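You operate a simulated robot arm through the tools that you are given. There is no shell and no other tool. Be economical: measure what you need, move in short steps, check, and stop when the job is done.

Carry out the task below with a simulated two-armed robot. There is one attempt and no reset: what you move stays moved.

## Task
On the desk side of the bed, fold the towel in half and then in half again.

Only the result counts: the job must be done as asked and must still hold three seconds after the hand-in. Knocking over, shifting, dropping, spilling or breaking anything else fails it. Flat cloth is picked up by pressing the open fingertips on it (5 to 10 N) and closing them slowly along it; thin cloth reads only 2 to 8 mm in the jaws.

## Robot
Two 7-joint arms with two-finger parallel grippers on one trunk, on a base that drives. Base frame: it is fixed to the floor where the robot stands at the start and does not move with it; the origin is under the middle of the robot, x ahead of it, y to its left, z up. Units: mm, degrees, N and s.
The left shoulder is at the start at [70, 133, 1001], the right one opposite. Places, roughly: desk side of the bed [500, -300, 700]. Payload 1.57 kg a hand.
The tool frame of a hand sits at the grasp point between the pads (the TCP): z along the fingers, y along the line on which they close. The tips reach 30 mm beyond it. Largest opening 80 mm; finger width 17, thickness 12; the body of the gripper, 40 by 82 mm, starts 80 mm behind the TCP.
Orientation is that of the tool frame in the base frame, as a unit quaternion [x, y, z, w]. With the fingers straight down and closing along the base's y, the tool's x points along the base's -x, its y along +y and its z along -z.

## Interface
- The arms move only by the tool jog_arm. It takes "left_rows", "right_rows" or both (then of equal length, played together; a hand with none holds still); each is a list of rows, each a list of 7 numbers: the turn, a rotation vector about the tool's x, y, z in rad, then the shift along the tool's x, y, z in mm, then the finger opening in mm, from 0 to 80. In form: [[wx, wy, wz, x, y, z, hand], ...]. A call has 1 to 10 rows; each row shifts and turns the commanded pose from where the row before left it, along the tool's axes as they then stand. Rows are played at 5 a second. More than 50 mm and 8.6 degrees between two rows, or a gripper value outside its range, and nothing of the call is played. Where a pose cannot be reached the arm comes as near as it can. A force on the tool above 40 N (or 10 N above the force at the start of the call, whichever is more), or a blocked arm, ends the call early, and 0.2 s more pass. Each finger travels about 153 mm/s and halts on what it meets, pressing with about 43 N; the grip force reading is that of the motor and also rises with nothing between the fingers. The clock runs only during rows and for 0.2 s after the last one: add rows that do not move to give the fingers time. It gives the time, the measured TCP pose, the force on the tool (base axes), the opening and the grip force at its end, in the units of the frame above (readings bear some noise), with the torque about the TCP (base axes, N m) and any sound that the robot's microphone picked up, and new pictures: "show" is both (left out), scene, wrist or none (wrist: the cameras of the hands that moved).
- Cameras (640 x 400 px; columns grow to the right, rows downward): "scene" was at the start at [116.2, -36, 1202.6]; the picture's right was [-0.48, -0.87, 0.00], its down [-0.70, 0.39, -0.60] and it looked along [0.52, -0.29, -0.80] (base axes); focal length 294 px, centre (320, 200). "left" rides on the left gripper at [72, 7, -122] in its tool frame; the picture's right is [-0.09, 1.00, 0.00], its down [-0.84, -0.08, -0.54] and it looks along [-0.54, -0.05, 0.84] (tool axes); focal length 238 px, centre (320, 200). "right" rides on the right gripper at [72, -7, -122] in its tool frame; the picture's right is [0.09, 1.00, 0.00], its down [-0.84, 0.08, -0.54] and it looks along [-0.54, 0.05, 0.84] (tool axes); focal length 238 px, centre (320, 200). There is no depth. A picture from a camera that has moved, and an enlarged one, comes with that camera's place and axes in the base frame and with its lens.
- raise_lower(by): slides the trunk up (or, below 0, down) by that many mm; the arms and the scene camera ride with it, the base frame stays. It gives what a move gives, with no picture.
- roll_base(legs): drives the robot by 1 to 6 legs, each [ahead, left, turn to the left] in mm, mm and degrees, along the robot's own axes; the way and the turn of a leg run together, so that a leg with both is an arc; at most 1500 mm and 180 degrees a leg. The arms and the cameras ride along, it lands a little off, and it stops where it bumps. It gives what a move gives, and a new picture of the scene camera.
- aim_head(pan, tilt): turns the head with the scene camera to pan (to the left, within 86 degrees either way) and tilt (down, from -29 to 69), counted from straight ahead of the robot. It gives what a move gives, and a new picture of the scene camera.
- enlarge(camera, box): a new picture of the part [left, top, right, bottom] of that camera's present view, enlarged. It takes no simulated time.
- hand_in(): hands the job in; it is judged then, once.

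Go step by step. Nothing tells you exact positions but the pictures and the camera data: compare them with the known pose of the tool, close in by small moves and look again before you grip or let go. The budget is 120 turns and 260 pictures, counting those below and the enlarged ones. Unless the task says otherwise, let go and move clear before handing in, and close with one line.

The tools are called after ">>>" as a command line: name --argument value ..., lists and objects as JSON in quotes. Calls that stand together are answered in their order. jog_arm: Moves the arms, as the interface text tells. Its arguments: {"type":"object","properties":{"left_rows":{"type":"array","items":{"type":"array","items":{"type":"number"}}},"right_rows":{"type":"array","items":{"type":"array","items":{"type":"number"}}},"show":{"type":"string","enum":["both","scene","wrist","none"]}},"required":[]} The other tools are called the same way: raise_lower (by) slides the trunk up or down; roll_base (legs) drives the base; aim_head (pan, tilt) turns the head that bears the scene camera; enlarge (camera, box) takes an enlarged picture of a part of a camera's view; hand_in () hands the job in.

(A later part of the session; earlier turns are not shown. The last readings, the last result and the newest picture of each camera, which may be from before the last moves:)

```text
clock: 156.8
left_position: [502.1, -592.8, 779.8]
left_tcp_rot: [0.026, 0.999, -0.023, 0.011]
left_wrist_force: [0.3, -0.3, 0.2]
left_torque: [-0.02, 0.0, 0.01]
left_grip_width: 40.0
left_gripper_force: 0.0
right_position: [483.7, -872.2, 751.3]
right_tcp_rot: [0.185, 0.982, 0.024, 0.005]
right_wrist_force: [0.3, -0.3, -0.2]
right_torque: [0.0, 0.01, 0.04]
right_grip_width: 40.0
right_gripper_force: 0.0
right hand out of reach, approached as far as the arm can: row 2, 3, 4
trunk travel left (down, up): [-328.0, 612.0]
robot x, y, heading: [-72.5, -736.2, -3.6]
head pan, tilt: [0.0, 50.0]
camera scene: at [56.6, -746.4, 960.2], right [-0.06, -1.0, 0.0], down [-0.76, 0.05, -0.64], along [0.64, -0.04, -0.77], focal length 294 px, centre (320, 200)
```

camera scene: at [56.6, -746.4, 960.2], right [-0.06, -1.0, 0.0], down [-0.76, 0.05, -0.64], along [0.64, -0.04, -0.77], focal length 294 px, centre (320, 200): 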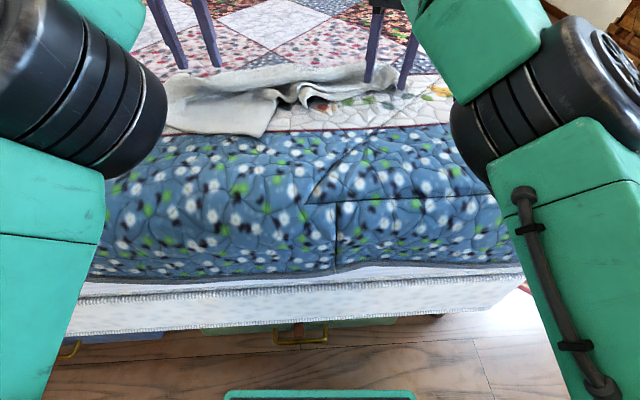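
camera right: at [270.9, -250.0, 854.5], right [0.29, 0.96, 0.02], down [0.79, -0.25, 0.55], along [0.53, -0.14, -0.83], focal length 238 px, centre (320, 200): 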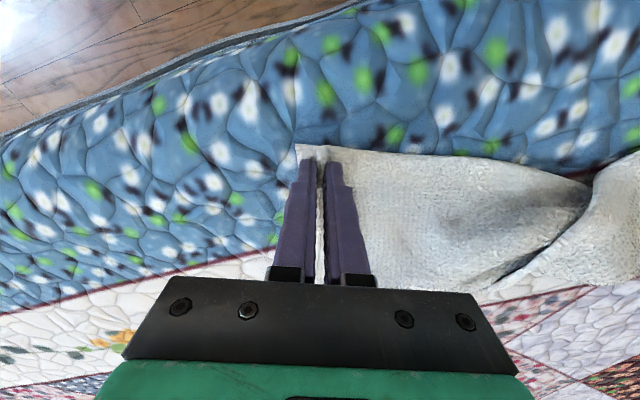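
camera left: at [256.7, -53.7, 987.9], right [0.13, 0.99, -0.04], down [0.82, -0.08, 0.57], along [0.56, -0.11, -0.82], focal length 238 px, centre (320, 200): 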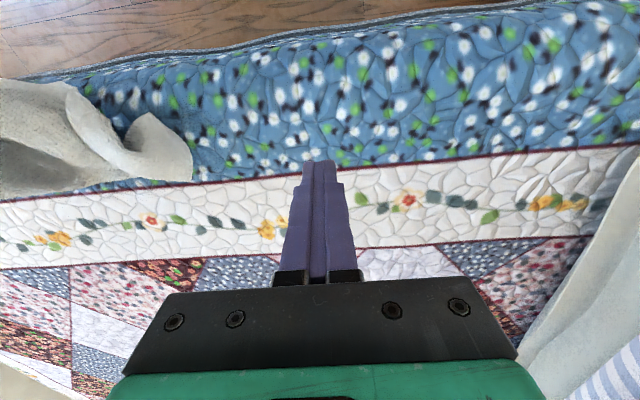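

The left hand can come in further now. I'll straighten the right hand's yaw, then drive and turn the robot about 22° right so it squarely faces that short edge.

>>> jog_arm --left_rows '[[0, 0, 0, 0, -20, -10, 24], [0, 0, 0, 0, -15, 0, 24], [0, 0, 0, 0, -15, 0, 24]]' --right_rows '[[0, 0, -0.11, -10, 0, -15, 24], [0, 0, -0.11, -10, 10, -15, 24], [0, 0, -0.11, 0, 15, 0, 24]]' --show "none"

>>> roll_base --legs '[[-15, 397, 0], [0, 0, -22.5]]'

>>> enlarge --camera "left" --box '[0, 0, 640, 400]'

>>> enlarge --camera "right" --box '[0, 0, 640, 400]'

```text
clock: 157.6
left_position: [496.2, -639.2, 792.6]
left_tcp_rot: [0.026, 0.999, -0.024, 0.01]
left_wrist_force: [0.3, 0.9, 0.0]
left_torque: [0.02, 0.01, 0.0]
left_grip_width: 24.2
left_gripper_force: 0.0
left hand out of reach, approached as far as the arm can: row 3
right_position: [482.5, -865.1, 752.1]
right_tcp_rot: [0.131, 0.991, 0.023, 0.007]
right_wrist_force: [-0.1, 0.2, -0.1]
right_torque: [-0.02, -0.03, 0.0]
right_grip_width: 24.1
right_gripper_force: 0.0
right hand out of reach, approached as far as the arm can: row 1, 2, 3
trunk travel left (down, up): [-328.0, 612.0]
robot x, y, heading: [-72.4, -739.8, -3.1]
head pan, tilt: [0.0, 50.0]
```

```text
clock: 161.2
left_position: [500.2, -468.4, 792.6]
left_tcp_rot: [0.22, 0.975, -0.026, 0.006]
left_wrist_force: [-0.4, 0.1, 0.5]
left_torque: [0.01, 0.01, 0.0]
left_grip_width: 24.1
left_gripper_force: 0.0
right_position: [400.9, -672.9, 751.8]
right_tcp_rot: [0.321, 0.947, 0.022, 0.011]
right_wrist_force: [-0.5, -0.1, -0.6]
right_torque: [-0.02, -0.04, 0.02]
right_grip_width: 23.9
right_gripper_force: 0.0
trunk travel left (down, up): [-328.0, 612.0]
robot x, y, heading: [-65.6, -339.9, -26.0]
head pan, tilt: [0.0, 50.0]
camera scene: at [52.3, -399.9, 960.1], right [-0.43, -0.9, 0.0], down [-0.69, 0.33, -0.64], along [0.58, -0.28, -0.77], focal length 294 px, centre (320, 200)
```

scene: 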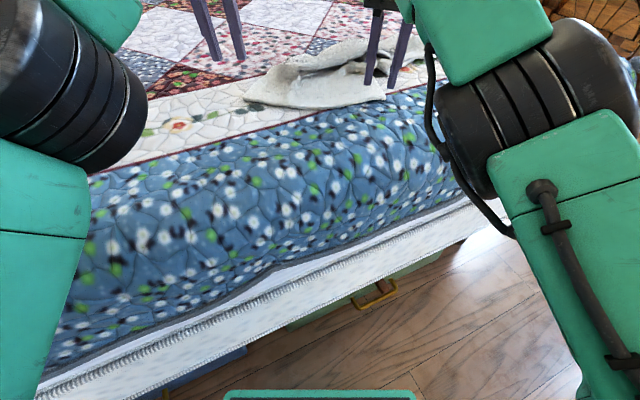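

```text
1.00 times, centred on (320, 200) of left (not enlarged: the box is as wide or as high as the picture)
camera zoom: at [436.5, -424.8, 911.7], right [0.51, 0.86, -0.04], down [0.72, -0.4, 0.56], along [0.47, -0.32, -0.83], focal length 238 px, centre (320, 200)
```

zoom: 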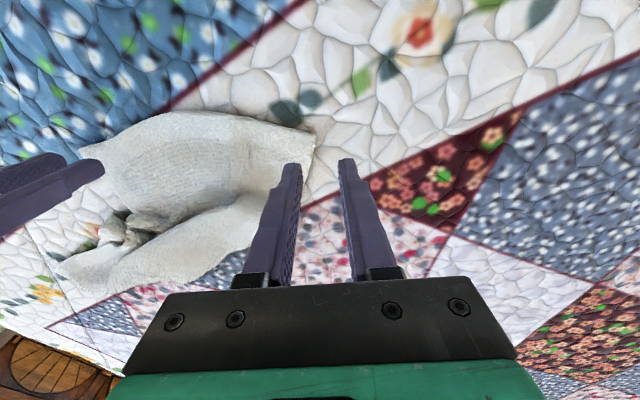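

```text
1.00 times, centred on (320, 200) of right (not enlarged: the box is as wide or as high as the picture)
camera zoom: at [335.1, -637.9, 873.3], right [0.53, 0.85, 0.05], down [0.69, -0.47, 0.55], along [0.49, -0.26, -0.83], focal length 238 px, centre (320, 200)
```

zoom: 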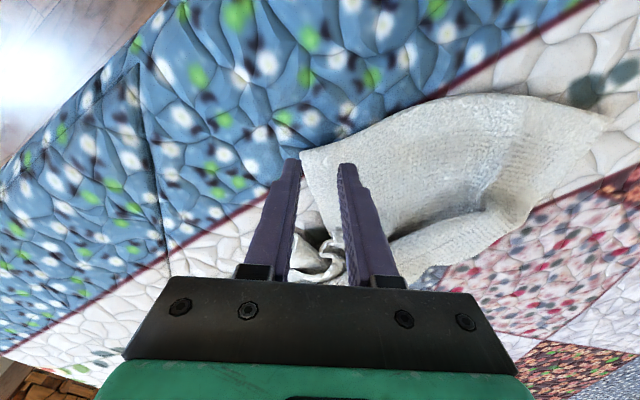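

Both hands are nearly above the two corners, C at [492,-473] and D at [391,-681]. They need to come in 15 to 35 mm, so I'll tilt the tips slightly inward to allow it.

>>> jog_arm --left_rows '[[0.06, 0, 0, -1, -9, 2, 24], [0.06, 0, 0, -1, -9, 2, 24], [0.06, 0, 0, -1, -9, 2, 24], [0.06, 0, 0, -1, -9, 2, 24], [0, 0, 0, 0, 0, 20, 24]]' --right_rows '[[-0.05, 0, 0, 0, 4, 0, 24], [-0.05, 0, 0, 0, 4, 0, 24], [-0.05, 0, 0, 0, 4, 0, 24], [-0.05, 0, 0, 0, 4, 0, 24], [0, 0, 0, 0, 0, 0, 24]]' --show "wrist"

```text
clock: 162.4
left_position: [487.5, -508.3, 769.5]
left_tcp_rot: [0.218, 0.965, -0.141, -0.022]
left_wrist_force: [-0.9, 0.6, -0.6]
left_torque: [-0.03, 0.0, -0.01]
left_grip_width: 24.0
left_gripper_force: 0.1
right_position: [410.6, -659.4, 754.5]
right_tcp_rot: [0.318, 0.94, 0.116, 0.042]
right_wrist_force: [0.2, 0.0, -0.2]
right_torque: [0.04, 0.0, 0.01]
right_grip_width: 24.2
right_gripper_force: 0.0
trunk travel left (down, up): [-328.0, 612.0]
robot x, y, heading: [-62.7, -343.8, -25.7]
head pan, tilt: [0.0, 50.0]
camera right: at [330.6, -643.8, 870.1], right [0.51, 0.82, 0.24], down [0.63, -0.55, 0.55], along [0.59, -0.13, -0.8], focal length 238 px, centre (320, 200)
camera left: at [435.8, -439.4, 882.8], right [0.5, 0.82, -0.28], down [0.78, -0.28, 0.56], along [0.38, -0.49, -0.78], focal length 238 px, centre (320, 200)
```

right: 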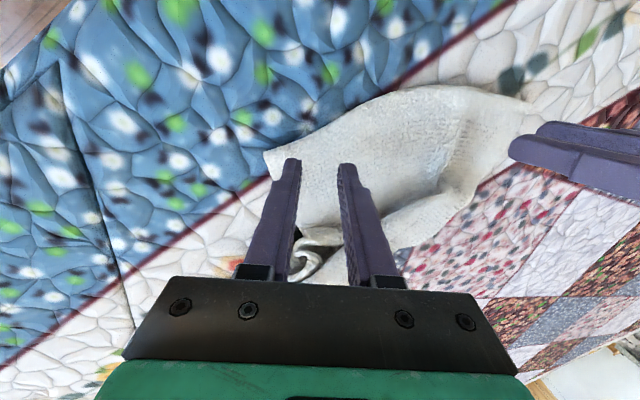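
left: 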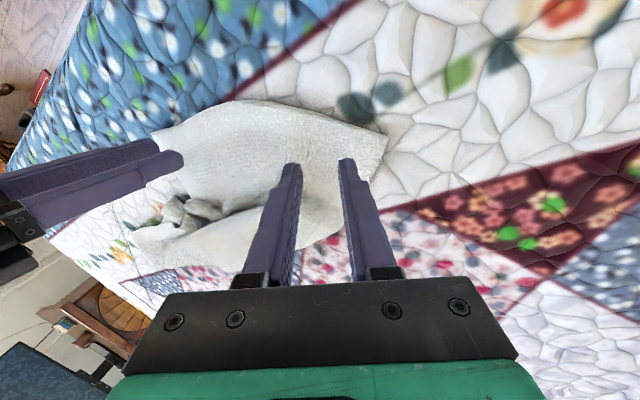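

The inward tilt works and both hands are over the edge. I'll go down to contact.

>>> jog_arm --left_rows '[[0, 0, 0, 0, 2.4, 10, 24], [0, 0, 0, 0, 2.4, 10, 24], [0, 0, 0, 0, 1.5, 7, 24], [0, 0, 0, 0, 1, 5, 24], [0, 0, 0, 0, 0, 2, 24], [0, 0, 0, 0, 0, 0, 24]]' --right_rows '[[0, 0, 0, 0, -1, 5, 24], [0, 0, 0, 0, -1, 5, 24], [0, 0, 0, 0, -1, 4, 24], [0, 0, 0, 0, -0.5, 3, 24], [0, 0, 0, 0, 0, 2, 24], [0, 0, 0, 0, 0, 0, 24]]' --show "wrist"

```text
clock: 163.8
left_position: [482.8, -518.0, 765.0]
left_tcp_rot: [0.218, 0.965, -0.142, -0.02]
left_wrist_force: [1.0, 0.1, -0.9]
left_torque: [0.0, 0.0, 0.04]
left_grip_width: 23.8
left_gripper_force: 0.1
left hand out of reach, approached as far as the arm can: row 1, 2
right_position: [411.3, -659.6, 737.3]
right_tcp_rot: [0.318, 0.94, 0.115, 0.046]
right_wrist_force: [3.3, -5.2, 16.5]
right_torque: [-0.39, 0.01, 0.04]
right_grip_width: 22.6
right_gripper_force: 0.1
trunk travel left (down, up): [-328.0, 612.0]
robot x, y, heading: [-66.6, -342.3, -25.7]
head pan, tilt: [0.0, 50.0]
camera right: at [330.2, -643.5, 853.2], right [0.51, 0.82, 0.24], down [0.62, -0.55, 0.55], along [0.59, -0.13, -0.8], focal length 238 px, centre (320, 200)
camera left: at [431.8, -448.4, 876.5], right [0.5, 0.82, -0.28], down [0.78, -0.28, 0.56], along [0.38, -0.5, -0.78], focal length 238 px, centre (320, 200)
```

right: 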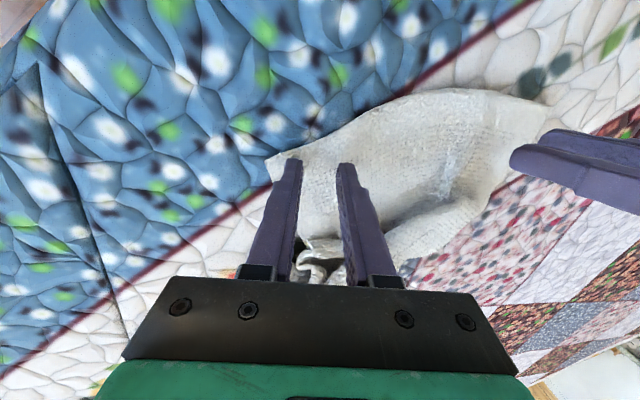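
left: 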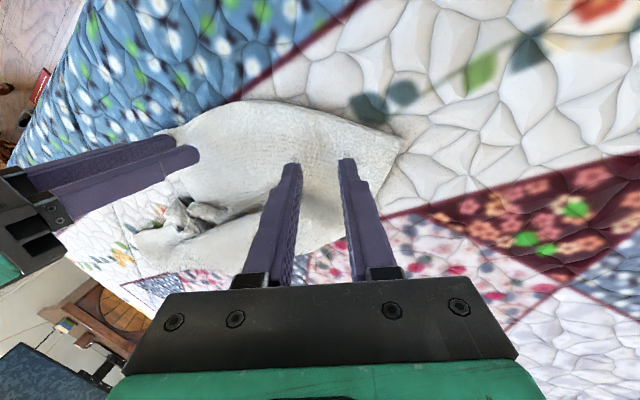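

The right hand touches, so I'll close it first. Then I'll raise it and lower the trunk to bring the left one down.

>>> jog_arm --right_rows '[[0, 0, 0, 0, 0, -0.5, 20], [0, 0, 0, 0, 0, 0.2, 16], [0, 0, 0, 0, 0, 0.2, 12], [0, 0, 0, 0, 0, 0.2, 8], [0, 0, 0, 0, 0, 0, 4], [0, 0, 0, 0, 0, 0, 0], [0, 0, 0, 0, 0, 0, 0]]' --show "none"

>>> jog_arm --left_rows '[[0, 0, 0, 0, 6, 0, 30], [0, 0, 0, 0, 5, 0, 30], [0, 0, 0, 0, 0, 0, 30]]' --right_rows '[[0, 0, 0, 0, 2, -10, 0], [0, 0, 0, 0, 2, -10, 0], [0, 0, 0, 0, 2, -8, 0]]' --show "none"

>>> raise_lower --by -26

>>> enlarge --camera "left" --box '[0, 0, 640, 400]'

```text
clock: 165.4
left_position: [484.3, -517.5, 763.0]
left_tcp_rot: [0.219, 0.965, -0.142, -0.02]
left_wrist_force: [-0.7, 0.8, -0.1]
left_torque: [0.02, -0.01, 0.03]
left_grip_width: 24.0
left_gripper_force: 0.1
right_position: [411.1, -657.8, 735.2]
right_tcp_rot: [0.318, 0.94, 0.117, 0.042]
right_wrist_force: [-1.6, 1.0, 2.6]
right_torque: [0.03, 0.02, 0.03]
right_grip_width: 0.2
right_gripper_force: 20.9
trunk travel left (down, up): [-328.0, 612.0]
robot x, y, heading: [-64.1, -346.4, -25.5]
head pan, tilt: [0.0, 50.0]
```

```text
clock: 166.2
left_position: [485.4, -519.2, 768.6]
left_tcp_rot: [0.227, 0.963, -0.143, -0.008]
left_wrist_force: [-0.2, 0.0, 0.0]
left_torque: [-0.01, -0.01, 0.0]
left_grip_width: 29.9
left_gripper_force: 0.1
left hand out of reach, approached as far as the arm can: row 1, 2
right_position: [412.0, -658.8, 763.9]
right_tcp_rot: [0.319, 0.94, 0.115, 0.041]
right_wrist_force: [0.2, 0.8, 0.2]
right_torque: [0.01, -0.03, -0.03]
right_grip_width: 0.0
right_gripper_force: 21.4
trunk travel left (down, up): [-328.0, 612.0]
robot x, y, heading: [-63.9, -345.7, -25.6]
head pan, tilt: [0.0, 50.0]
```

```text
clock: 166.9
left_position: [483.8, -519.9, 744.3]
left_tcp_rot: [0.228, 0.963, -0.144, -0.008]
left_wrist_force: [0.2, -0.1, -0.7]
left_torque: [0.04, -0.01, 0.02]
left_grip_width: 29.9
left_gripper_force: 0.0
right_position: [410.5, -658.3, 738.0]
right_tcp_rot: [0.319, 0.94, 0.115, 0.043]
right_wrist_force: [0.0, -0.1, -0.5]
right_torque: [0.02, -0.01, -0.02]
right_grip_width: 0.1
right_gripper_force: 21.3
trunk travel left (down, up): [-302.0, 638.0]
robot x, y, heading: [-61.8, -344.9, -25.8]
head pan, tilt: [0.0, 50.0]
```

```text
1.00 times, centred on (320, 200) of left (not enlarged: the box is as wide or as high as the picture)
camera zoom: at [432.4, -448.3, 854.2], right [0.52, 0.81, -0.28], down [0.76, -0.29, 0.58], along [0.39, -0.51, -0.76], focal length 238 px, centre (320, 200)
```

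zoom: 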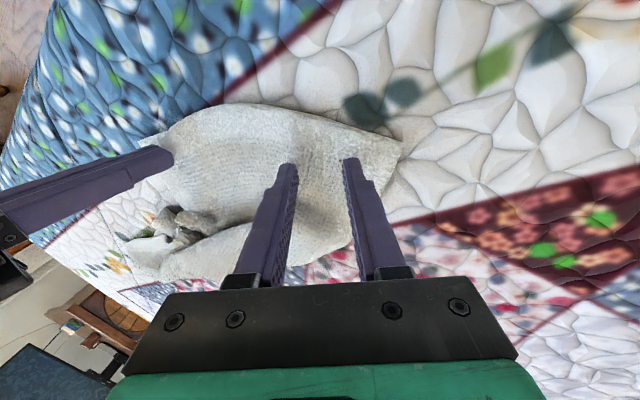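

The right fingers slid off because the tilt lifts one tip. The trunk is lower now, so I'll try making both hands upright here with wider openings.

>>> jog_arm --left_rows '[[-0.06, 0, 0, 0, 0, -2, 40], [-0.06, 0, 0, 0, 2, -2, 40], [-0.06, 0, 0, 0, 2, 0, 40], [-0.06, 0, 0, 0, 2, 0, 40], [0, 0, 0, 0, 2, 0, 40]]' --right_rows '[[0.05, 0, 0, 0, 0, -8, 40], [0.05, 0, 0, 0, 0, 0, 40], [0.05, 0, 0, 0, 2, 0, 40], [0.05, 0, 0, 0, 2, 0, 40], [0, 0, 0, 0, 0, 0, 40]]' --show "wrist"

```text
clock: 168.1
left_position: [488.3, -514.2, 750.6]
left_tcp_rot: [0.227, 0.972, -0.055, 0.02]
left_wrist_force: [-0.8, 0.1, 0.0]
left_torque: [0.03, -0.04, 0.02]
left_grip_width: 39.8
left_gripper_force: 0.0
left hand out of reach, approached as far as the arm can: row 3
right_position: [405.2, -673.4, 745.3]
right_tcp_rot: [0.347, 0.933, 0.092, 0.033]
right_wrist_force: [0.1, -0.1, -0.2]
right_torque: [-0.01, -0.01, 0.02]
right_grip_width: 40.0
right_gripper_force: 0.2
right hand out of reach, approached as far as the arm can: row 3, 4
trunk travel left (down, up): [-302.0, 638.0]
robot x, y, heading: [-63.5, -338.8, -25.6]
head pan, tilt: [0.0, 50.0]
camera right: at [330.3, -649.2, 864.4], right [0.57, 0.8, 0.2], down [0.61, -0.57, 0.55], along [0.55, -0.19, -0.82], focal length 238 px, centre (320, 200)
camera left: at [425.2, -461.3, 865.6], right [0.53, 0.85, -0.09], down [0.71, -0.37, 0.6], along [0.47, -0.38, -0.79], focal length 238 px, centre (320, 200)
```

right: 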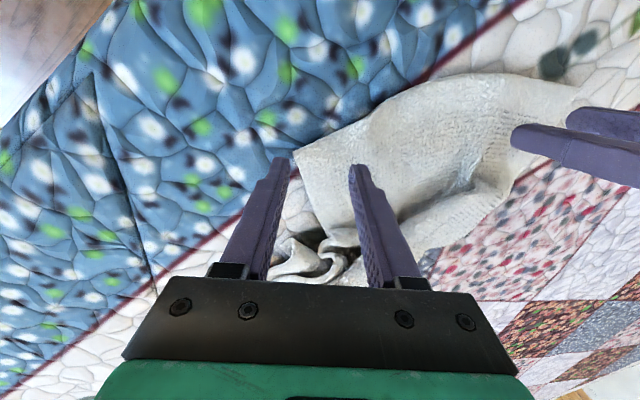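
left: 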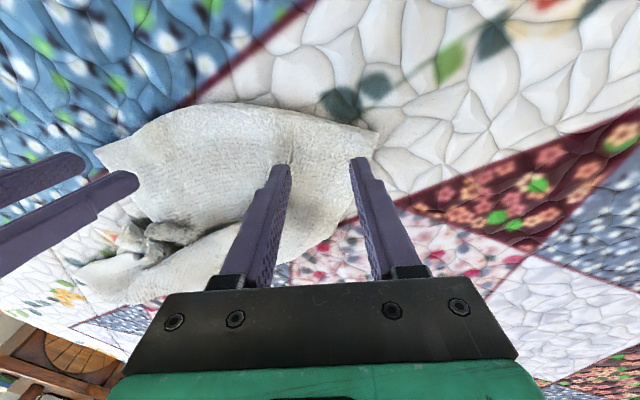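

>>> roll_base --legs '[[3, 14, 0]]'

>>> raise_lower --by -11

>>> jog_arm --left_rows '[[0, 0, 0, 0, 0, 3, 40], [0, 0, 0, 0, 0, 2, 40], [0, 0, 0, 0, 0, 1, 40], [0, 0, 0, 0, 0, 0, 40]]' --right_rows '[[0, 0, 0, 0, 0, 1, 40], [0, 0, 0, 0, 0, 1, 40], [0, 0, 0, 0, 0, 0, 40], [0, 0, 0, 0, 0, 0, 40]]' --show "wrist"

```text
clock: 168.9
left_position: [499.4, -501.7, 750.2]
left_tcp_rot: [0.228, 0.972, -0.056, 0.021]
left_wrist_force: [-0.1, 0.4, 0.3]
left_torque: [0.01, -0.01, -0.03]
left_grip_width: 40.0
left_gripper_force: 0.0
right_position: [414.5, -660.7, 745.0]
right_tcp_rot: [0.347, 0.933, 0.092, 0.033]
right_wrist_force: [-0.3, -0.3, -0.1]
right_torque: [0.01, -0.02, 0.0]
right_grip_width: 39.9
right_gripper_force: 0.1
trunk travel left (down, up): [-302.0, 638.0]
robot x, y, heading: [-55.7, -332.2, -25.3]
head pan, tilt: [0.0, 50.0]
camera scene: at [61.6, -387.9, 934.1], right [-0.43, -0.9, 0.0], down [-0.69, 0.33, -0.64], along [0.58, -0.28, -0.77], focal length 294 px, centre (320, 200)
```

scene: 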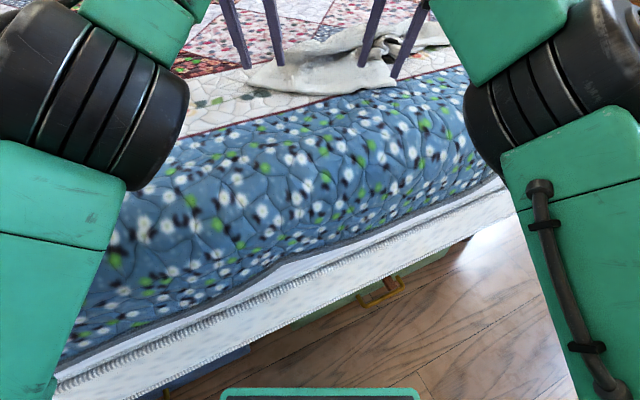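

```text
clock: 169.5
left_position: [496.2, -502.0, 741.3]
left_tcp_rot: [0.227, 0.972, -0.055, 0.021]
left_wrist_force: [0.4, -0.7, -0.5]
left_torque: [0.0, 0.04, 0.01]
left_grip_width: 39.7
left_gripper_force: 0.1
right_position: [413.7, -661.7, 737.1]
right_tcp_rot: [0.348, 0.932, 0.092, 0.037]
right_wrist_force: [3.3, -5.2, 16.9]
right_torque: [-0.45, 0.16, 0.14]
right_grip_width: 38.5
right_gripper_force: 0.1
trunk travel left (down, up): [-291.0, 649.0]
robot x, y, heading: [-52.7, -331.1, -25.7]
head pan, tilt: [0.0, 50.0]
```

```text
clock: 170.2
left_position: [498.4, -502.2, 736.1]
left_tcp_rot: [0.227, 0.972, -0.057, 0.023]
left_wrist_force: [-0.4, -0.1, 0.9]
left_torque: [-0.02, 0.01, 0.03]
left_grip_width: 39.5
left_gripper_force: 0.1
right_position: [412.8, -661.6, 738.8]
right_tcp_rot: [0.348, 0.932, 0.089, 0.04]
right_wrist_force: [-1.2, -0.9, 15.2]
right_torque: [-0.28, 0.3, 0.0]
right_grip_width: 37.9
right_gripper_force: 0.1
trunk travel left (down, up): [-291.0, 649.0]
robot x, y, heading: [-55.3, -331.2, -26.0]
head pan, tilt: [0.0, 50.0]
stopped in row 3 (right hand): the force on the tool passed its limit (the readings are from after the stop); the commanded pose is now the measured one
camera right: at [336.9, -636.6, 854.9], right [0.57, 0.8, 0.19], down [0.61, -0.57, 0.56], along [0.55, -0.2, -0.81], focal length 238 px, centre (320, 200)
camera left: at [433.0, -449.2, 850.8], right [0.53, 0.85, -0.09], down [0.7, -0.37, 0.6], along [0.48, -0.38, -0.79], focal length 238 px, centre (320, 200)
```

right: 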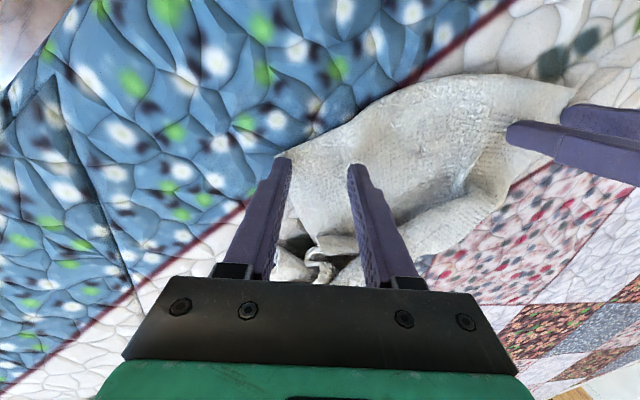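
left: 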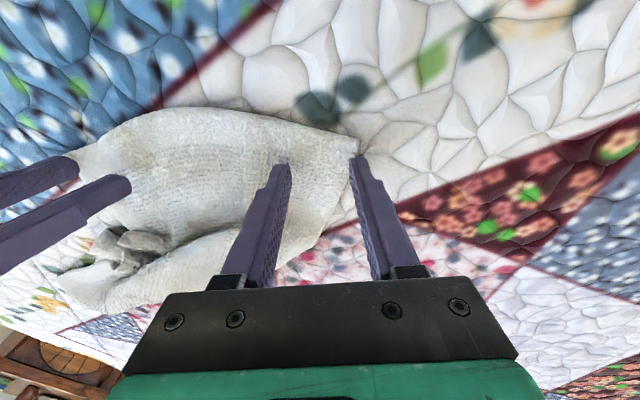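

Right contact is good. I'll close the right hand while shifting the left slightly inward and down, then close it too.

>>> jog_arm --left_rows '[[0, 0, 0, 0, -9, 0, 40], [0, 0, 0, 0, 0, 2.5, 40], [0, 0, 0, 0, 0, 1, 36], [0, 0, 0, 0, 0, 0.4, 31], [0, 0, 0, 0, 0, 0.4, 26], [0, 0, 0, 0, 0, 0.3, 20], [0, 0, 0, 0, 0, 0.3, 14], [0, 0, 0, 0, 0, 0.2, 8], [0, 0, 0, 0, 0, 0, 3], [0, 0, 0, 0, 0, 0, 0]]' --right_rows '[[0, 0, 0, 0, 0, 0, 38], [0, 0, 0, 0, 0, 0, 34], [0, 0, 0, 0, 0, 0.2, 29], [0, 0, 0, 0, 0, 0.2, 24], [0, 0, 0, 0, 0, 0.2, 19], [0, 0, 0, 0, 0, 0.2, 14], [0, 0, 0, 0, 0, 0.2, 9], [0, 0, 0, 0, 0, 0, 4], [0, 0, 0, 0, 0, 0, 0], [0, 0, 0, 0, 0, 0, 0]]' --show "wrist"

```text
clock: 172.4
left_position: [494.3, -510.0, 733.2]
left_tcp_rot: [0.228, 0.972, -0.057, 0.023]
left_wrist_force: [5.1, 3.5, 20.6]
left_torque: [0.24, -0.13, -0.01]
left_grip_width: 4.5
left_gripper_force: 25.4
right_position: [411.7, -660.7, 734.4]
right_tcp_rot: [0.347, 0.933, 0.091, 0.039]
right_wrist_force: [2.6, 1.4, 6.5]
right_torque: [0.1, -0.07, -0.03]
right_grip_width: 5.3
right_gripper_force: 25.7
trunk travel left (down, up): [-291.0, 649.0]
robot x, y, heading: [-52.2, -331.0, -25.7]
head pan, tilt: [0.0, 50.0]
camera right: at [336.8, -635.7, 853.3], right [0.57, 0.8, 0.19], down [0.61, -0.57, 0.56], along [0.55, -0.2, -0.81], focal length 238 px, centre (320, 200)
camera left: at [428.8, -456.9, 847.7], right [0.53, 0.85, -0.09], down [0.7, -0.37, 0.61], along [0.48, -0.38, -0.79], focal length 238 px, centre (320, 200)
```

right: 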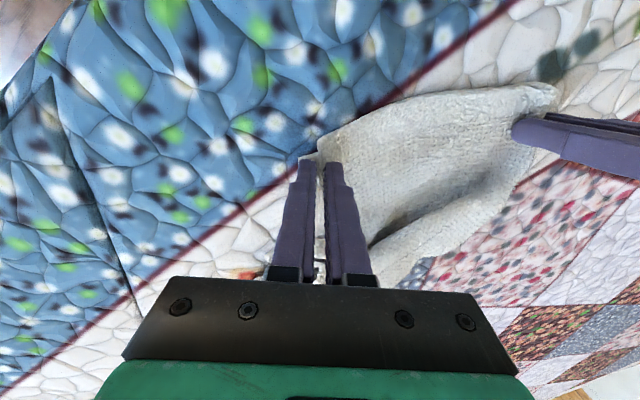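
left: 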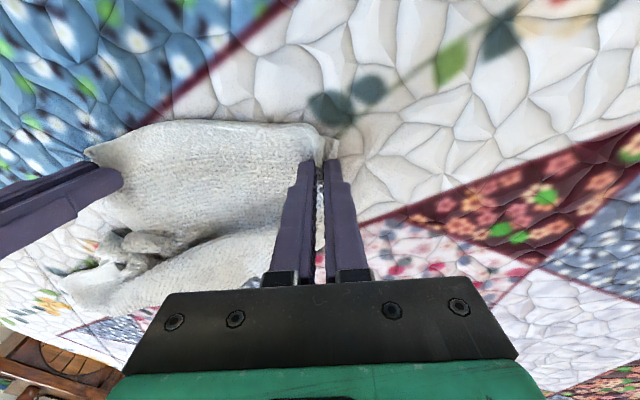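

Both corners of the short edge are held. I'll lift high so the whole towel hangs and unfolds, then turn back to face the bed and spread the hands slightly.

>>> raise_lower --by 440

>>> roll_base --legs '[[0, 0, 22.3], [-138, 63, 0]]'

>>> jog_arm --left_rows '[[0, 0, 0, 0, 4, 0, 0], [0, 0, 0, 0, 4, 0, 0], [0, 0, 0, 0, 4, 0, 0], [0, 0, 0, 0, 0, 0, 0]]' --right_rows '[[0, 0, 0, 0, -4, 0, 0], [0, 0, 0, 0, -4, 0, 0], [0, 0, 0, 0, -4, 0, 0], [0, 0, 0, 0, 0, 0, 0]]' --show "scene"

```text
refused: 440 is not a number from -400 to 400
```

```text
clock: 175.0
left_position: [380.5, -215.7, 733.0]
left_tcp_rot: [0.033, 0.998, -0.049, 0.031]
left_wrist_force: [-9.0, -1.1, 19.6]
left_torque: [0.06, 0.33, 0.03]
left_grip_width: 4.3
left_gripper_force: 25.0
right_position: [364.8, -385.3, 735.7]
right_tcp_rot: [0.157, 0.983, 0.098, 0.021]
right_wrist_force: [-1.4, 4.6, 3.2]
right_torque: [0.15, 0.06, -0.03]
right_grip_width: 4.4
right_gripper_force: 24.9
trunk travel left (down, up): [-291.0, 649.0]
robot x, y, heading: [-191.8, -261.4, -2.9]
head pan, tilt: [0.0, 50.0]
camera scene: at [-66.5, -269.1, 923.7], right [-0.05, -1.0, 0.0], down [-0.76, 0.04, -0.65], along [0.65, -0.04, -0.76], focal length 294 px, centre (320, 200)
```

scene: 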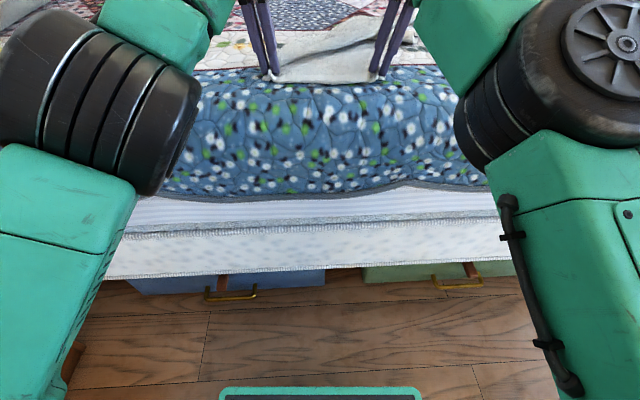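

```text
clock: 176.1
left_position: [383.5, -207.5, 734.1]
left_tcp_rot: [0.039, 0.997, -0.055, 0.035]
left_wrist_force: [-1.6, -15.6, 11.1]
left_torque: [-0.44, 0.07, 0.12]
left_grip_width: 4.5
left_gripper_force: 25.2
right_position: [362.3, -392.1, 734.3]
right_tcp_rot: [0.153, 0.983, 0.1, 0.023]
right_wrist_force: [2.9, 14.5, 15.5]
right_torque: [0.48, -0.03, 0.06]
right_grip_width: 5.9
right_gripper_force: 25.8
trunk travel left (down, up): [-291.0, 649.0]
robot x, y, heading: [-192.9, -262.6, -3.3]
head pan, tilt: [0.0, 50.0]
stopped in row 4 (left hand): the force on the tool passed its limit (the readings are from after the stop); the commanded pose is now the measured one
camera scene: at [-65.4, -269.4, 923.5], right [-0.06, -1.0, 0.0], down [-0.76, 0.04, -0.65], along [0.64, -0.04, -0.76], focal length 294 px, centre (320, 200)
```

scene: 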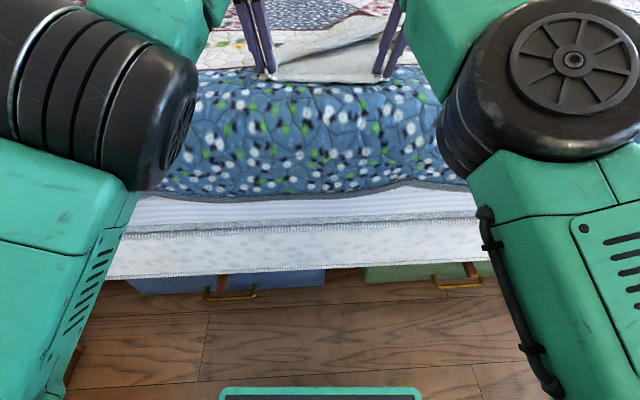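

Still held, and dragging straightened the towel behind the hands. Now I'll raise by the allowed 400 mm and look.

>>> raise_lower --by 400

>>> aim_head --pan 0 --tilt 55

```text
clock: 179.9
left_position: [385.6, -207.3, 1129.9]
left_tcp_rot: [0.036, 0.997, -0.053, 0.031]
left_wrist_force: [-0.6, -17.5, -0.8]
left_torque: [-0.54, 0.03, 0.18]
left_grip_width: 5.0
left_gripper_force: 25.3
right_position: [365.6, -393.8, 1131.1]
right_tcp_rot: [0.155, 0.983, 0.099, 0.018]
right_wrist_force: [0.2, 17.4, 0.4]
right_torque: [0.59, -0.02, 0.06]
right_grip_width: 5.4
right_gripper_force: 26.3
trunk travel left (down, up): [-691.0, 249.0]
robot x, y, heading: [-189.9, -259.3, -3.2]
head pan, tilt: [0.0, 50.0]
```

```text
clock: 180.6
left_position: [386.2, -207.6, 1130.8]
left_tcp_rot: [0.036, 0.997, -0.053, 0.031]
left_wrist_force: [-0.4, -18.5, -1.3]
left_torque: [-0.55, 0.02, 0.16]
left_grip_width: 4.8
left_gripper_force: 25.7
right_position: [365.0, -393.8, 1131.6]
right_tcp_rot: [0.156, 0.983, 0.099, 0.018]
right_wrist_force: [0.6, 17.1, 0.1]
right_torque: [0.58, -0.06, 0.03]
right_grip_width: 5.5
right_gripper_force: 25.9
trunk travel left (down, up): [-691.0, 249.0]
robot x, y, heading: [-190.1, -260.3, -2.9]
head pan, tilt: [0.0, 55.0]
camera scene: at [-66.6, -269.1, 1316.6], right [-0.06, -1.0, 0.0], down [-0.82, 0.05, -0.57], along [0.57, -0.03, -0.82], focal length 294 px, centre (320, 200)
```

scene: 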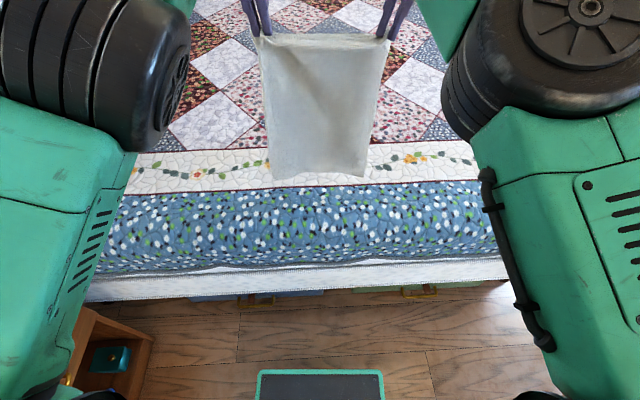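

The towel hangs as a perfect rectangle from its short edge. Now I'll do the first fold by lowering it: lay the lower half going forward, then bring the held edge back over it. First half now.

>>> raise_lower --by 25

>>> raise_lower --by -90

>>> roll_base --legs '[[55, 0, 0]]'

>>> raise_lower --by -50

>>> roll_base --legs '[[50, 0, 0]]'

>>> raise_lower --by -50

>>> roll_base --legs '[[50, 0, 0]]'

```text
clock: 181.3
left_position: [386.1, -206.7, 1155.1]
left_tcp_rot: [0.037, 0.997, -0.053, 0.03]
left_wrist_force: [-0.7, -19.0, -0.7]
left_torque: [-0.54, 0.01, 0.13]
left_grip_width: 4.7
left_gripper_force: 25.5
right_position: [365.5, -392.2, 1155.2]
right_tcp_rot: [0.155, 0.983, 0.1, 0.018]
right_wrist_force: [1.5, 18.1, 0.3]
right_torque: [0.6, -0.04, 0.05]
right_grip_width: 5.6
right_gripper_force: 25.7
trunk travel left (down, up): [-716.0, 224.0]
robot x, y, heading: [-191.7, -261.9, -3.2]
head pan, tilt: [0.0, 55.0]
```

```text
clock: 182.5
left_position: [385.3, -206.4, 1064.0]
left_tcp_rot: [0.036, 0.997, -0.053, 0.031]
left_wrist_force: [-1.4, -17.1, 0.0]
left_torque: [-0.55, 0.02, 0.14]
left_grip_width: 4.7
left_gripper_force: 25.6
right_position: [365.4, -393.9, 1066.4]
right_tcp_rot: [0.156, 0.983, 0.099, 0.018]
right_wrist_force: [0.2, 18.0, 0.1]
right_torque: [0.6, -0.08, 0.06]
right_grip_width: 5.7
right_gripper_force: 25.7
trunk travel left (down, up): [-626.0, 314.0]
robot x, y, heading: [-194.6, -264.6, -3.4]
head pan, tilt: [0.0, 55.0]
```

```text
clock: 183.5
left_position: [436.8, -209.9, 1066.2]
left_tcp_rot: [0.037, 0.997, -0.053, 0.032]
left_wrist_force: [-1.0, -17.8, -0.3]
left_torque: [-0.53, 0.01, 0.13]
left_grip_width: 4.9
left_gripper_force: 25.1
right_position: [417.6, -397.3, 1067.2]
right_tcp_rot: [0.154, 0.983, 0.1, 0.019]
right_wrist_force: [0.2, 16.7, 0.3]
right_torque: [0.59, -0.05, 0.02]
right_grip_width: 5.6
right_gripper_force: 24.8
trunk travel left (down, up): [-626.0, 314.0]
robot x, y, heading: [-134.4, -266.2, -3.0]
head pan, tilt: [0.0, 55.0]
camera scene: at [-14.5, -271.9, 1251.9], right [-0.05, -1.0, 0.0], down [-0.82, 0.04, -0.57], along [0.57, -0.03, -0.82], focal length 294 px, centre (320, 200)
```

scene: 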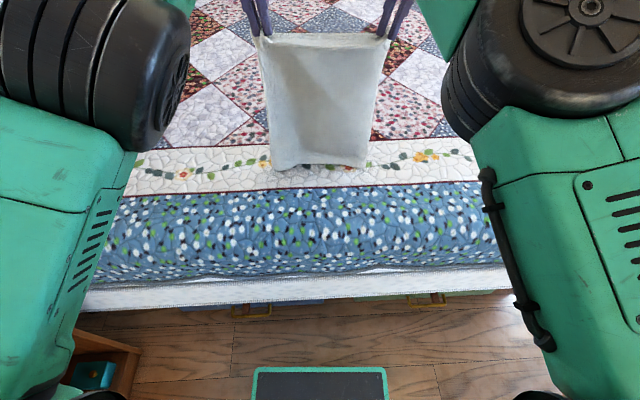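

```text
clock: 184.4
left_position: [439.2, -209.9, 1016.2]
left_tcp_rot: [0.037, 0.997, -0.054, 0.032]
left_wrist_force: [-0.6, -14.8, -0.9]
left_torque: [-0.45, 0.03, 0.11]
left_grip_width: 4.5
left_gripper_force: 25.5
right_position: [419.4, -395.4, 1016.4]
right_tcp_rot: [0.154, 0.983, 0.099, 0.019]
right_wrist_force: [1.0, 16.0, -0.1]
right_torque: [0.48, -0.07, 0.06]
right_grip_width: 5.5
right_gripper_force: 25.9
trunk travel left (down, up): [-576.0, 364.0]
robot x, y, heading: [-134.9, -264.2, -3.5]
head pan, tilt: [0.0, 55.0]
```

```text
clock: 185.3
left_position: [489.4, -213.7, 1016.0]
left_tcp_rot: [0.037, 0.997, -0.055, 0.031]
left_wrist_force: [-1.0, -15.5, 0.2]
left_torque: [-0.5, 0.01, 0.11]
left_grip_width: 4.9
left_gripper_force: 25.1
right_position: [469.1, -398.9, 1018.0]
right_tcp_rot: [0.154, 0.983, 0.1, 0.019]
right_wrist_force: [0.8, 17.4, 0.1]
right_torque: [0.58, -0.02, 0.07]
right_grip_width: 5.4
right_gripper_force: 25.6
trunk travel left (down, up): [-576.0, 364.0]
robot x, y, heading: [-83.2, -267.3, -3.2]
head pan, tilt: [0.0, 55.0]
camera scene: at [36.9, -274.9, 1201.8], right [-0.06, -1.0, 0.0], down [-0.82, 0.05, -0.57], along [0.57, -0.03, -0.82], focal length 294 px, centre (320, 200)
```

scene: 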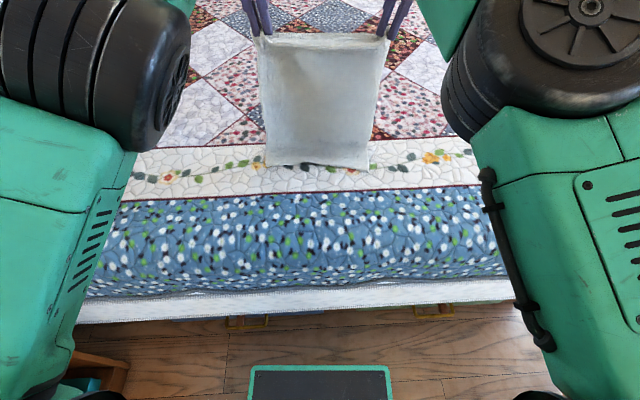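

```text
clock: 186.2
left_position: [489.9, -213.7, 965.8]
left_tcp_rot: [0.038, 0.997, -0.054, 0.031]
left_wrist_force: [-0.1, -12.8, 0.0]
left_torque: [-0.41, -0.01, 0.12]
left_grip_width: 4.4
left_gripper_force: 24.4
right_position: [469.8, -399.1, 967.0]
right_tcp_rot: [0.153, 0.983, 0.1, 0.019]
right_wrist_force: [0.6, 14.8, 0.0]
right_torque: [0.48, -0.04, 0.05]
right_grip_width: 5.0
right_gripper_force: 25.7
trunk travel left (down, up): [-526.0, 414.0]
robot x, y, heading: [-85.5, -267.1, -3.2]
head pan, tilt: [0.0, 55.0]
```

```text
clock: 187.2
left_position: [541.7, -217.0, 964.8]
left_tcp_rot: [0.037, 0.997, -0.054, 0.031]
left_wrist_force: [-1.4, -14.7, -0.3]
left_torque: [-0.47, 0.01, 0.12]
left_grip_width: 4.8
left_gripper_force: 25.2
right_position: [519.6, -401.9, 965.5]
right_tcp_rot: [0.155, 0.983, 0.098, 0.019]
right_wrist_force: [1.3, 15.3, 0.1]
right_torque: [0.53, -0.02, 0.07]
right_grip_width: 5.1
right_gripper_force: 25.7
trunk travel left (down, up): [-526.0, 414.0]
robot x, y, heading: [-33.7, -269.7, -3.3]
head pan, tilt: [0.0, 55.0]
camera scene: at [88.2, -277.8, 1151.7], right [-0.06, -1.0, 0.0], down [-0.82, 0.05, -0.57], along [0.57, -0.03, -0.82], focal length 294 px, centre (320, 200)
```

scene: 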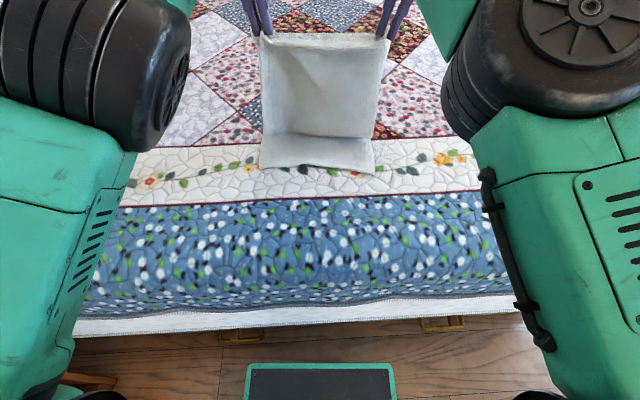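

It works, but the lower edge landed at x of about 475, too far forward to fold within reach. I'll lift clear, back up so it hangs plumb, and lay it again from nearer.

>>> raise_lower --by 235

>>> roll_base --legs '[[-170, 10, 0]]'

>>> raise_lower --by -105

>>> roll_base --legs '[[45, 0, 0]]'

>>> raise_lower --by -60

>>> roll_base --legs '[[70, 0, 0]]'

>>> raise_lower --by -80

>>> roll_base --legs '[[75, 0, 0]]'

```text
clock: 189.6
left_position: [541.7, -216.8, 1200.2]
left_tcp_rot: [0.038, 0.997, -0.055, 0.03]
left_wrist_force: [-0.4, -13.3, -0.3]
left_torque: [-0.45, 0.02, 0.13]
left_grip_width: 4.7
left_gripper_force: 24.9
right_position: [519.6, -402.1, 1201.1]
right_tcp_rot: [0.155, 0.983, 0.101, 0.019]
right_wrist_force: [1.1, 13.6, 0.1]
right_torque: [0.54, -0.02, 0.04]
right_grip_width: 5.3
right_gripper_force: 25.1
trunk travel left (down, up): [-761.0, 179.0]
robot x, y, heading: [-36.9, -270.2, -2.8]
head pan, tilt: [0.0, 55.0]
```

```text
clock: 191.1
left_position: [375.3, -199.3, 1198.0]
left_tcp_rot: [0.039, 0.997, -0.055, 0.03]
left_wrist_force: [0.0, -13.6, 0.2]
left_torque: [-0.44, 0.06, 0.15]
left_grip_width: 4.5
left_gripper_force: 25.0
right_position: [353.5, -382.9, 1200.5]
right_tcp_rot: [0.156, 0.983, 0.099, 0.018]
right_wrist_force: [0.2, 15.4, -0.1]
right_torque: [0.5, -0.02, 0.01]
right_grip_width: 5.2
right_gripper_force: 25.1
trunk travel left (down, up): [-761.0, 179.0]
robot x, y, heading: [-204.9, -252.8, -3.6]
head pan, tilt: [0.0, 55.0]
camera scene: at [-77.2, -258.6, 1386.2], right [-0.06, -1.0, 0.0], down [-0.82, 0.05, -0.57], along [0.57, -0.03, -0.82], focal length 294 px, centre (320, 200)
```

scene: 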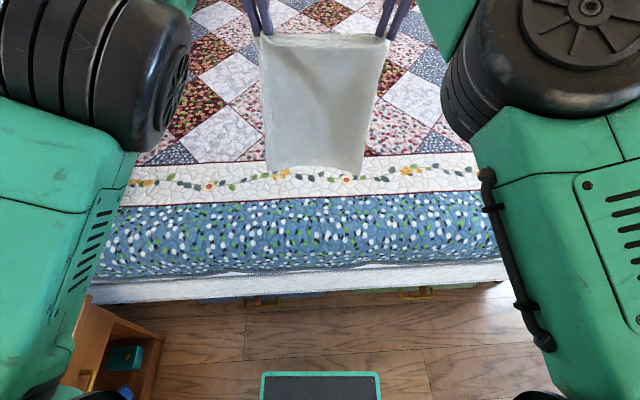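

```text
clock: 192.5
left_position: [371.3, -198.6, 1094.5]
left_tcp_rot: [0.039, 0.997, -0.055, 0.032]
left_wrist_force: [-1.3, -13.3, -0.7]
left_torque: [-0.38, 0.0, 0.15]
left_grip_width: 4.5
left_gripper_force: 25.1
right_position: [350.4, -383.4, 1096.0]
right_tcp_rot: [0.155, 0.983, 0.101, 0.018]
right_wrist_force: [0.5, 14.3, 0.1]
right_torque: [0.42, 0.0, 0.01]
right_grip_width: 5.3
right_gripper_force: 25.3
trunk travel left (down, up): [-656.0, 284.0]
robot x, y, heading: [-202.4, -248.7, -3.2]
head pan, tilt: [0.0, 55.0]
```

```text
clock: 193.4
left_position: [412.4, -200.6, 1097.6]
left_tcp_rot: [0.039, 0.997, -0.054, 0.033]
left_wrist_force: [-1.8, -13.3, -1.3]
left_torque: [-0.39, -0.01, 0.1]
left_grip_width: 4.5
left_gripper_force: 25.1
right_position: [391.6, -385.5, 1099.1]
right_tcp_rot: [0.156, 0.982, 0.1, 0.02]
right_wrist_force: [0.3, 13.5, -0.4]
right_torque: [0.45, -0.07, 0.03]
right_grip_width: 5.0
right_gripper_force: 25.1
trunk travel left (down, up): [-656.0, 284.0]
robot x, y, heading: [-158.6, -251.2, -3.1]
head pan, tilt: [0.0, 55.0]
camera scene: at [-40.7, -260.6, 1282.2], right [-0.06, -1.0, 0.0], down [-0.82, 0.05, -0.58], along [0.58, -0.03, -0.82], focal length 294 px, centre (320, 200)
```

scene: 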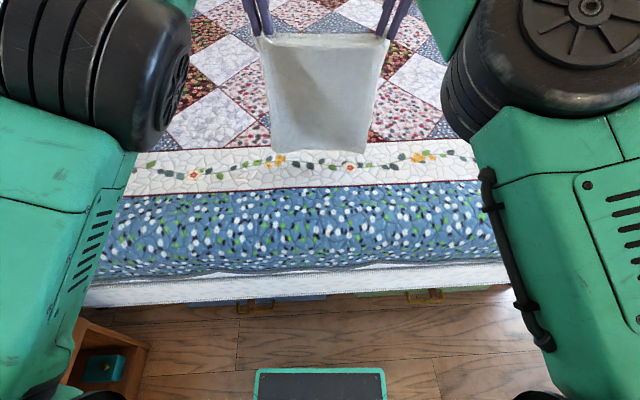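

```text
clock: 194.4
left_position: [414.9, -202.2, 1036.2]
left_tcp_rot: [0.04, 0.997, -0.055, 0.032]
left_wrist_force: [-1.1, -12.3, -0.8]
left_torque: [-0.32, 0.02, 0.07]
left_grip_width: 4.8
left_gripper_force: 24.5
right_position: [394.3, -384.8, 1037.0]
right_tcp_rot: [0.155, 0.983, 0.1, 0.02]
right_wrist_force: [0.8, 11.5, -0.3]
right_torque: [0.39, -0.06, 0.0]
right_grip_width: 5.5
right_gripper_force: 26.1
trunk travel left (down, up): [-596.0, 344.0]
robot x, y, heading: [-160.5, -253.7, -3.5]
head pan, tilt: [0.0, 55.0]
```

```text
clock: 195.4
left_position: [484.9, -205.0, 1034.9]
left_tcp_rot: [0.04, 0.997, -0.055, 0.031]
left_wrist_force: [-0.5, -13.0, 0.1]
left_torque: [-0.32, 0.05, 0.13]
left_grip_width: 4.7
left_gripper_force: 25.1
right_position: [464.1, -390.6, 1036.6]
right_tcp_rot: [0.155, 0.983, 0.1, 0.02]
right_wrist_force: [0.3, 12.6, -0.7]
right_torque: [0.39, -0.03, 0.02]
right_grip_width: 5.2
right_gripper_force: 25.2
trunk travel left (down, up): [-596.0, 344.0]
robot x, y, heading: [-91.2, -256.7, -3.3]
head pan, tilt: [0.0, 55.0]
camera scene: at [32.4, -264.8, 1221.7], right [-0.06, -1.0, 0.0], down [-0.82, 0.05, -0.57], along [0.57, -0.03, -0.82], focal length 294 px, centre (320, 200)
```

scene: 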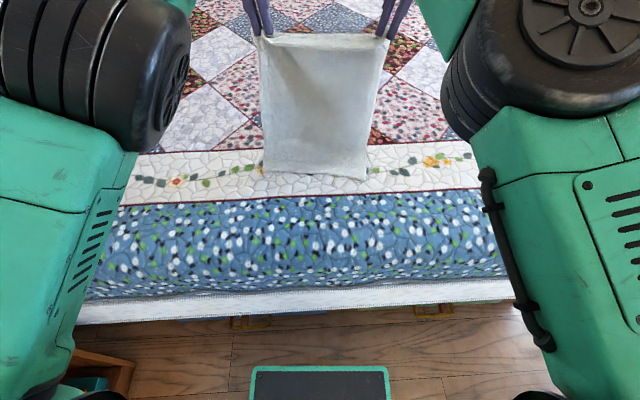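

```text
clock: 196.6
left_position: [484.7, -205.8, 954.9]
left_tcp_rot: [0.039, 0.997, -0.055, 0.031]
left_wrist_force: [-0.8, -11.2, 0.7]
left_torque: [-0.33, -0.01, 0.08]
left_grip_width: 4.4
left_gripper_force: 24.8
right_position: [465.3, -389.1, 955.8]
right_tcp_rot: [0.155, 0.983, 0.1, 0.019]
right_wrist_force: [0.1, 10.8, -0.6]
right_torque: [0.37, -0.01, 0.01]
right_grip_width: 5.5
right_gripper_force: 25.4
trunk travel left (down, up): [-516.0, 424.0]
robot x, y, heading: [-92.4, -258.8, -3.5]
head pan, tilt: [0.0, 55.0]
```

```text
clock: 197.6
left_position: [560.3, -209.7, 955.7]
left_tcp_rot: [0.04, 0.997, -0.055, 0.032]
left_wrist_force: [-1.0, -11.9, -1.0]
left_torque: [-0.35, 0.03, 0.1]
left_grip_width: 4.6
left_gripper_force: 25.1
right_position: [539.8, -393.6, 956.9]
right_tcp_rot: [0.154, 0.983, 0.1, 0.018]
right_wrist_force: [0.3, 12.1, -0.2]
right_torque: [0.4, -0.03, 0.02]
right_grip_width: 5.2
right_gripper_force: 25.0
trunk travel left (down, up): [-516.0, 424.0]
robot x, y, heading: [-15.2, -265.5, -3.3]
head pan, tilt: [0.0, 55.0]
camera scene: at [108.4, -269.2, 1141.6], right [-0.06, -1.0, 0.0], down [-0.82, 0.05, -0.57], along [0.57, -0.03, -0.82], focal length 294 px, centre (320, 200)
```

scene: 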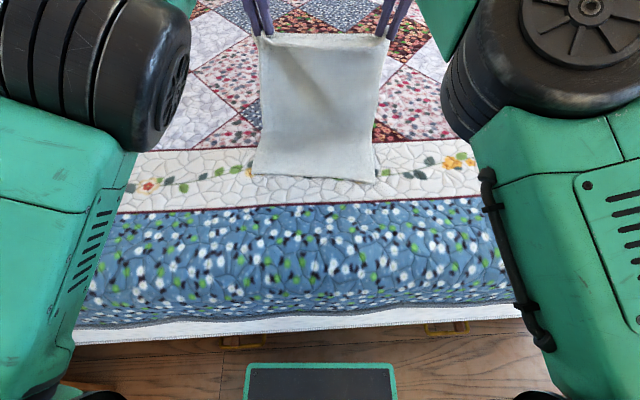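

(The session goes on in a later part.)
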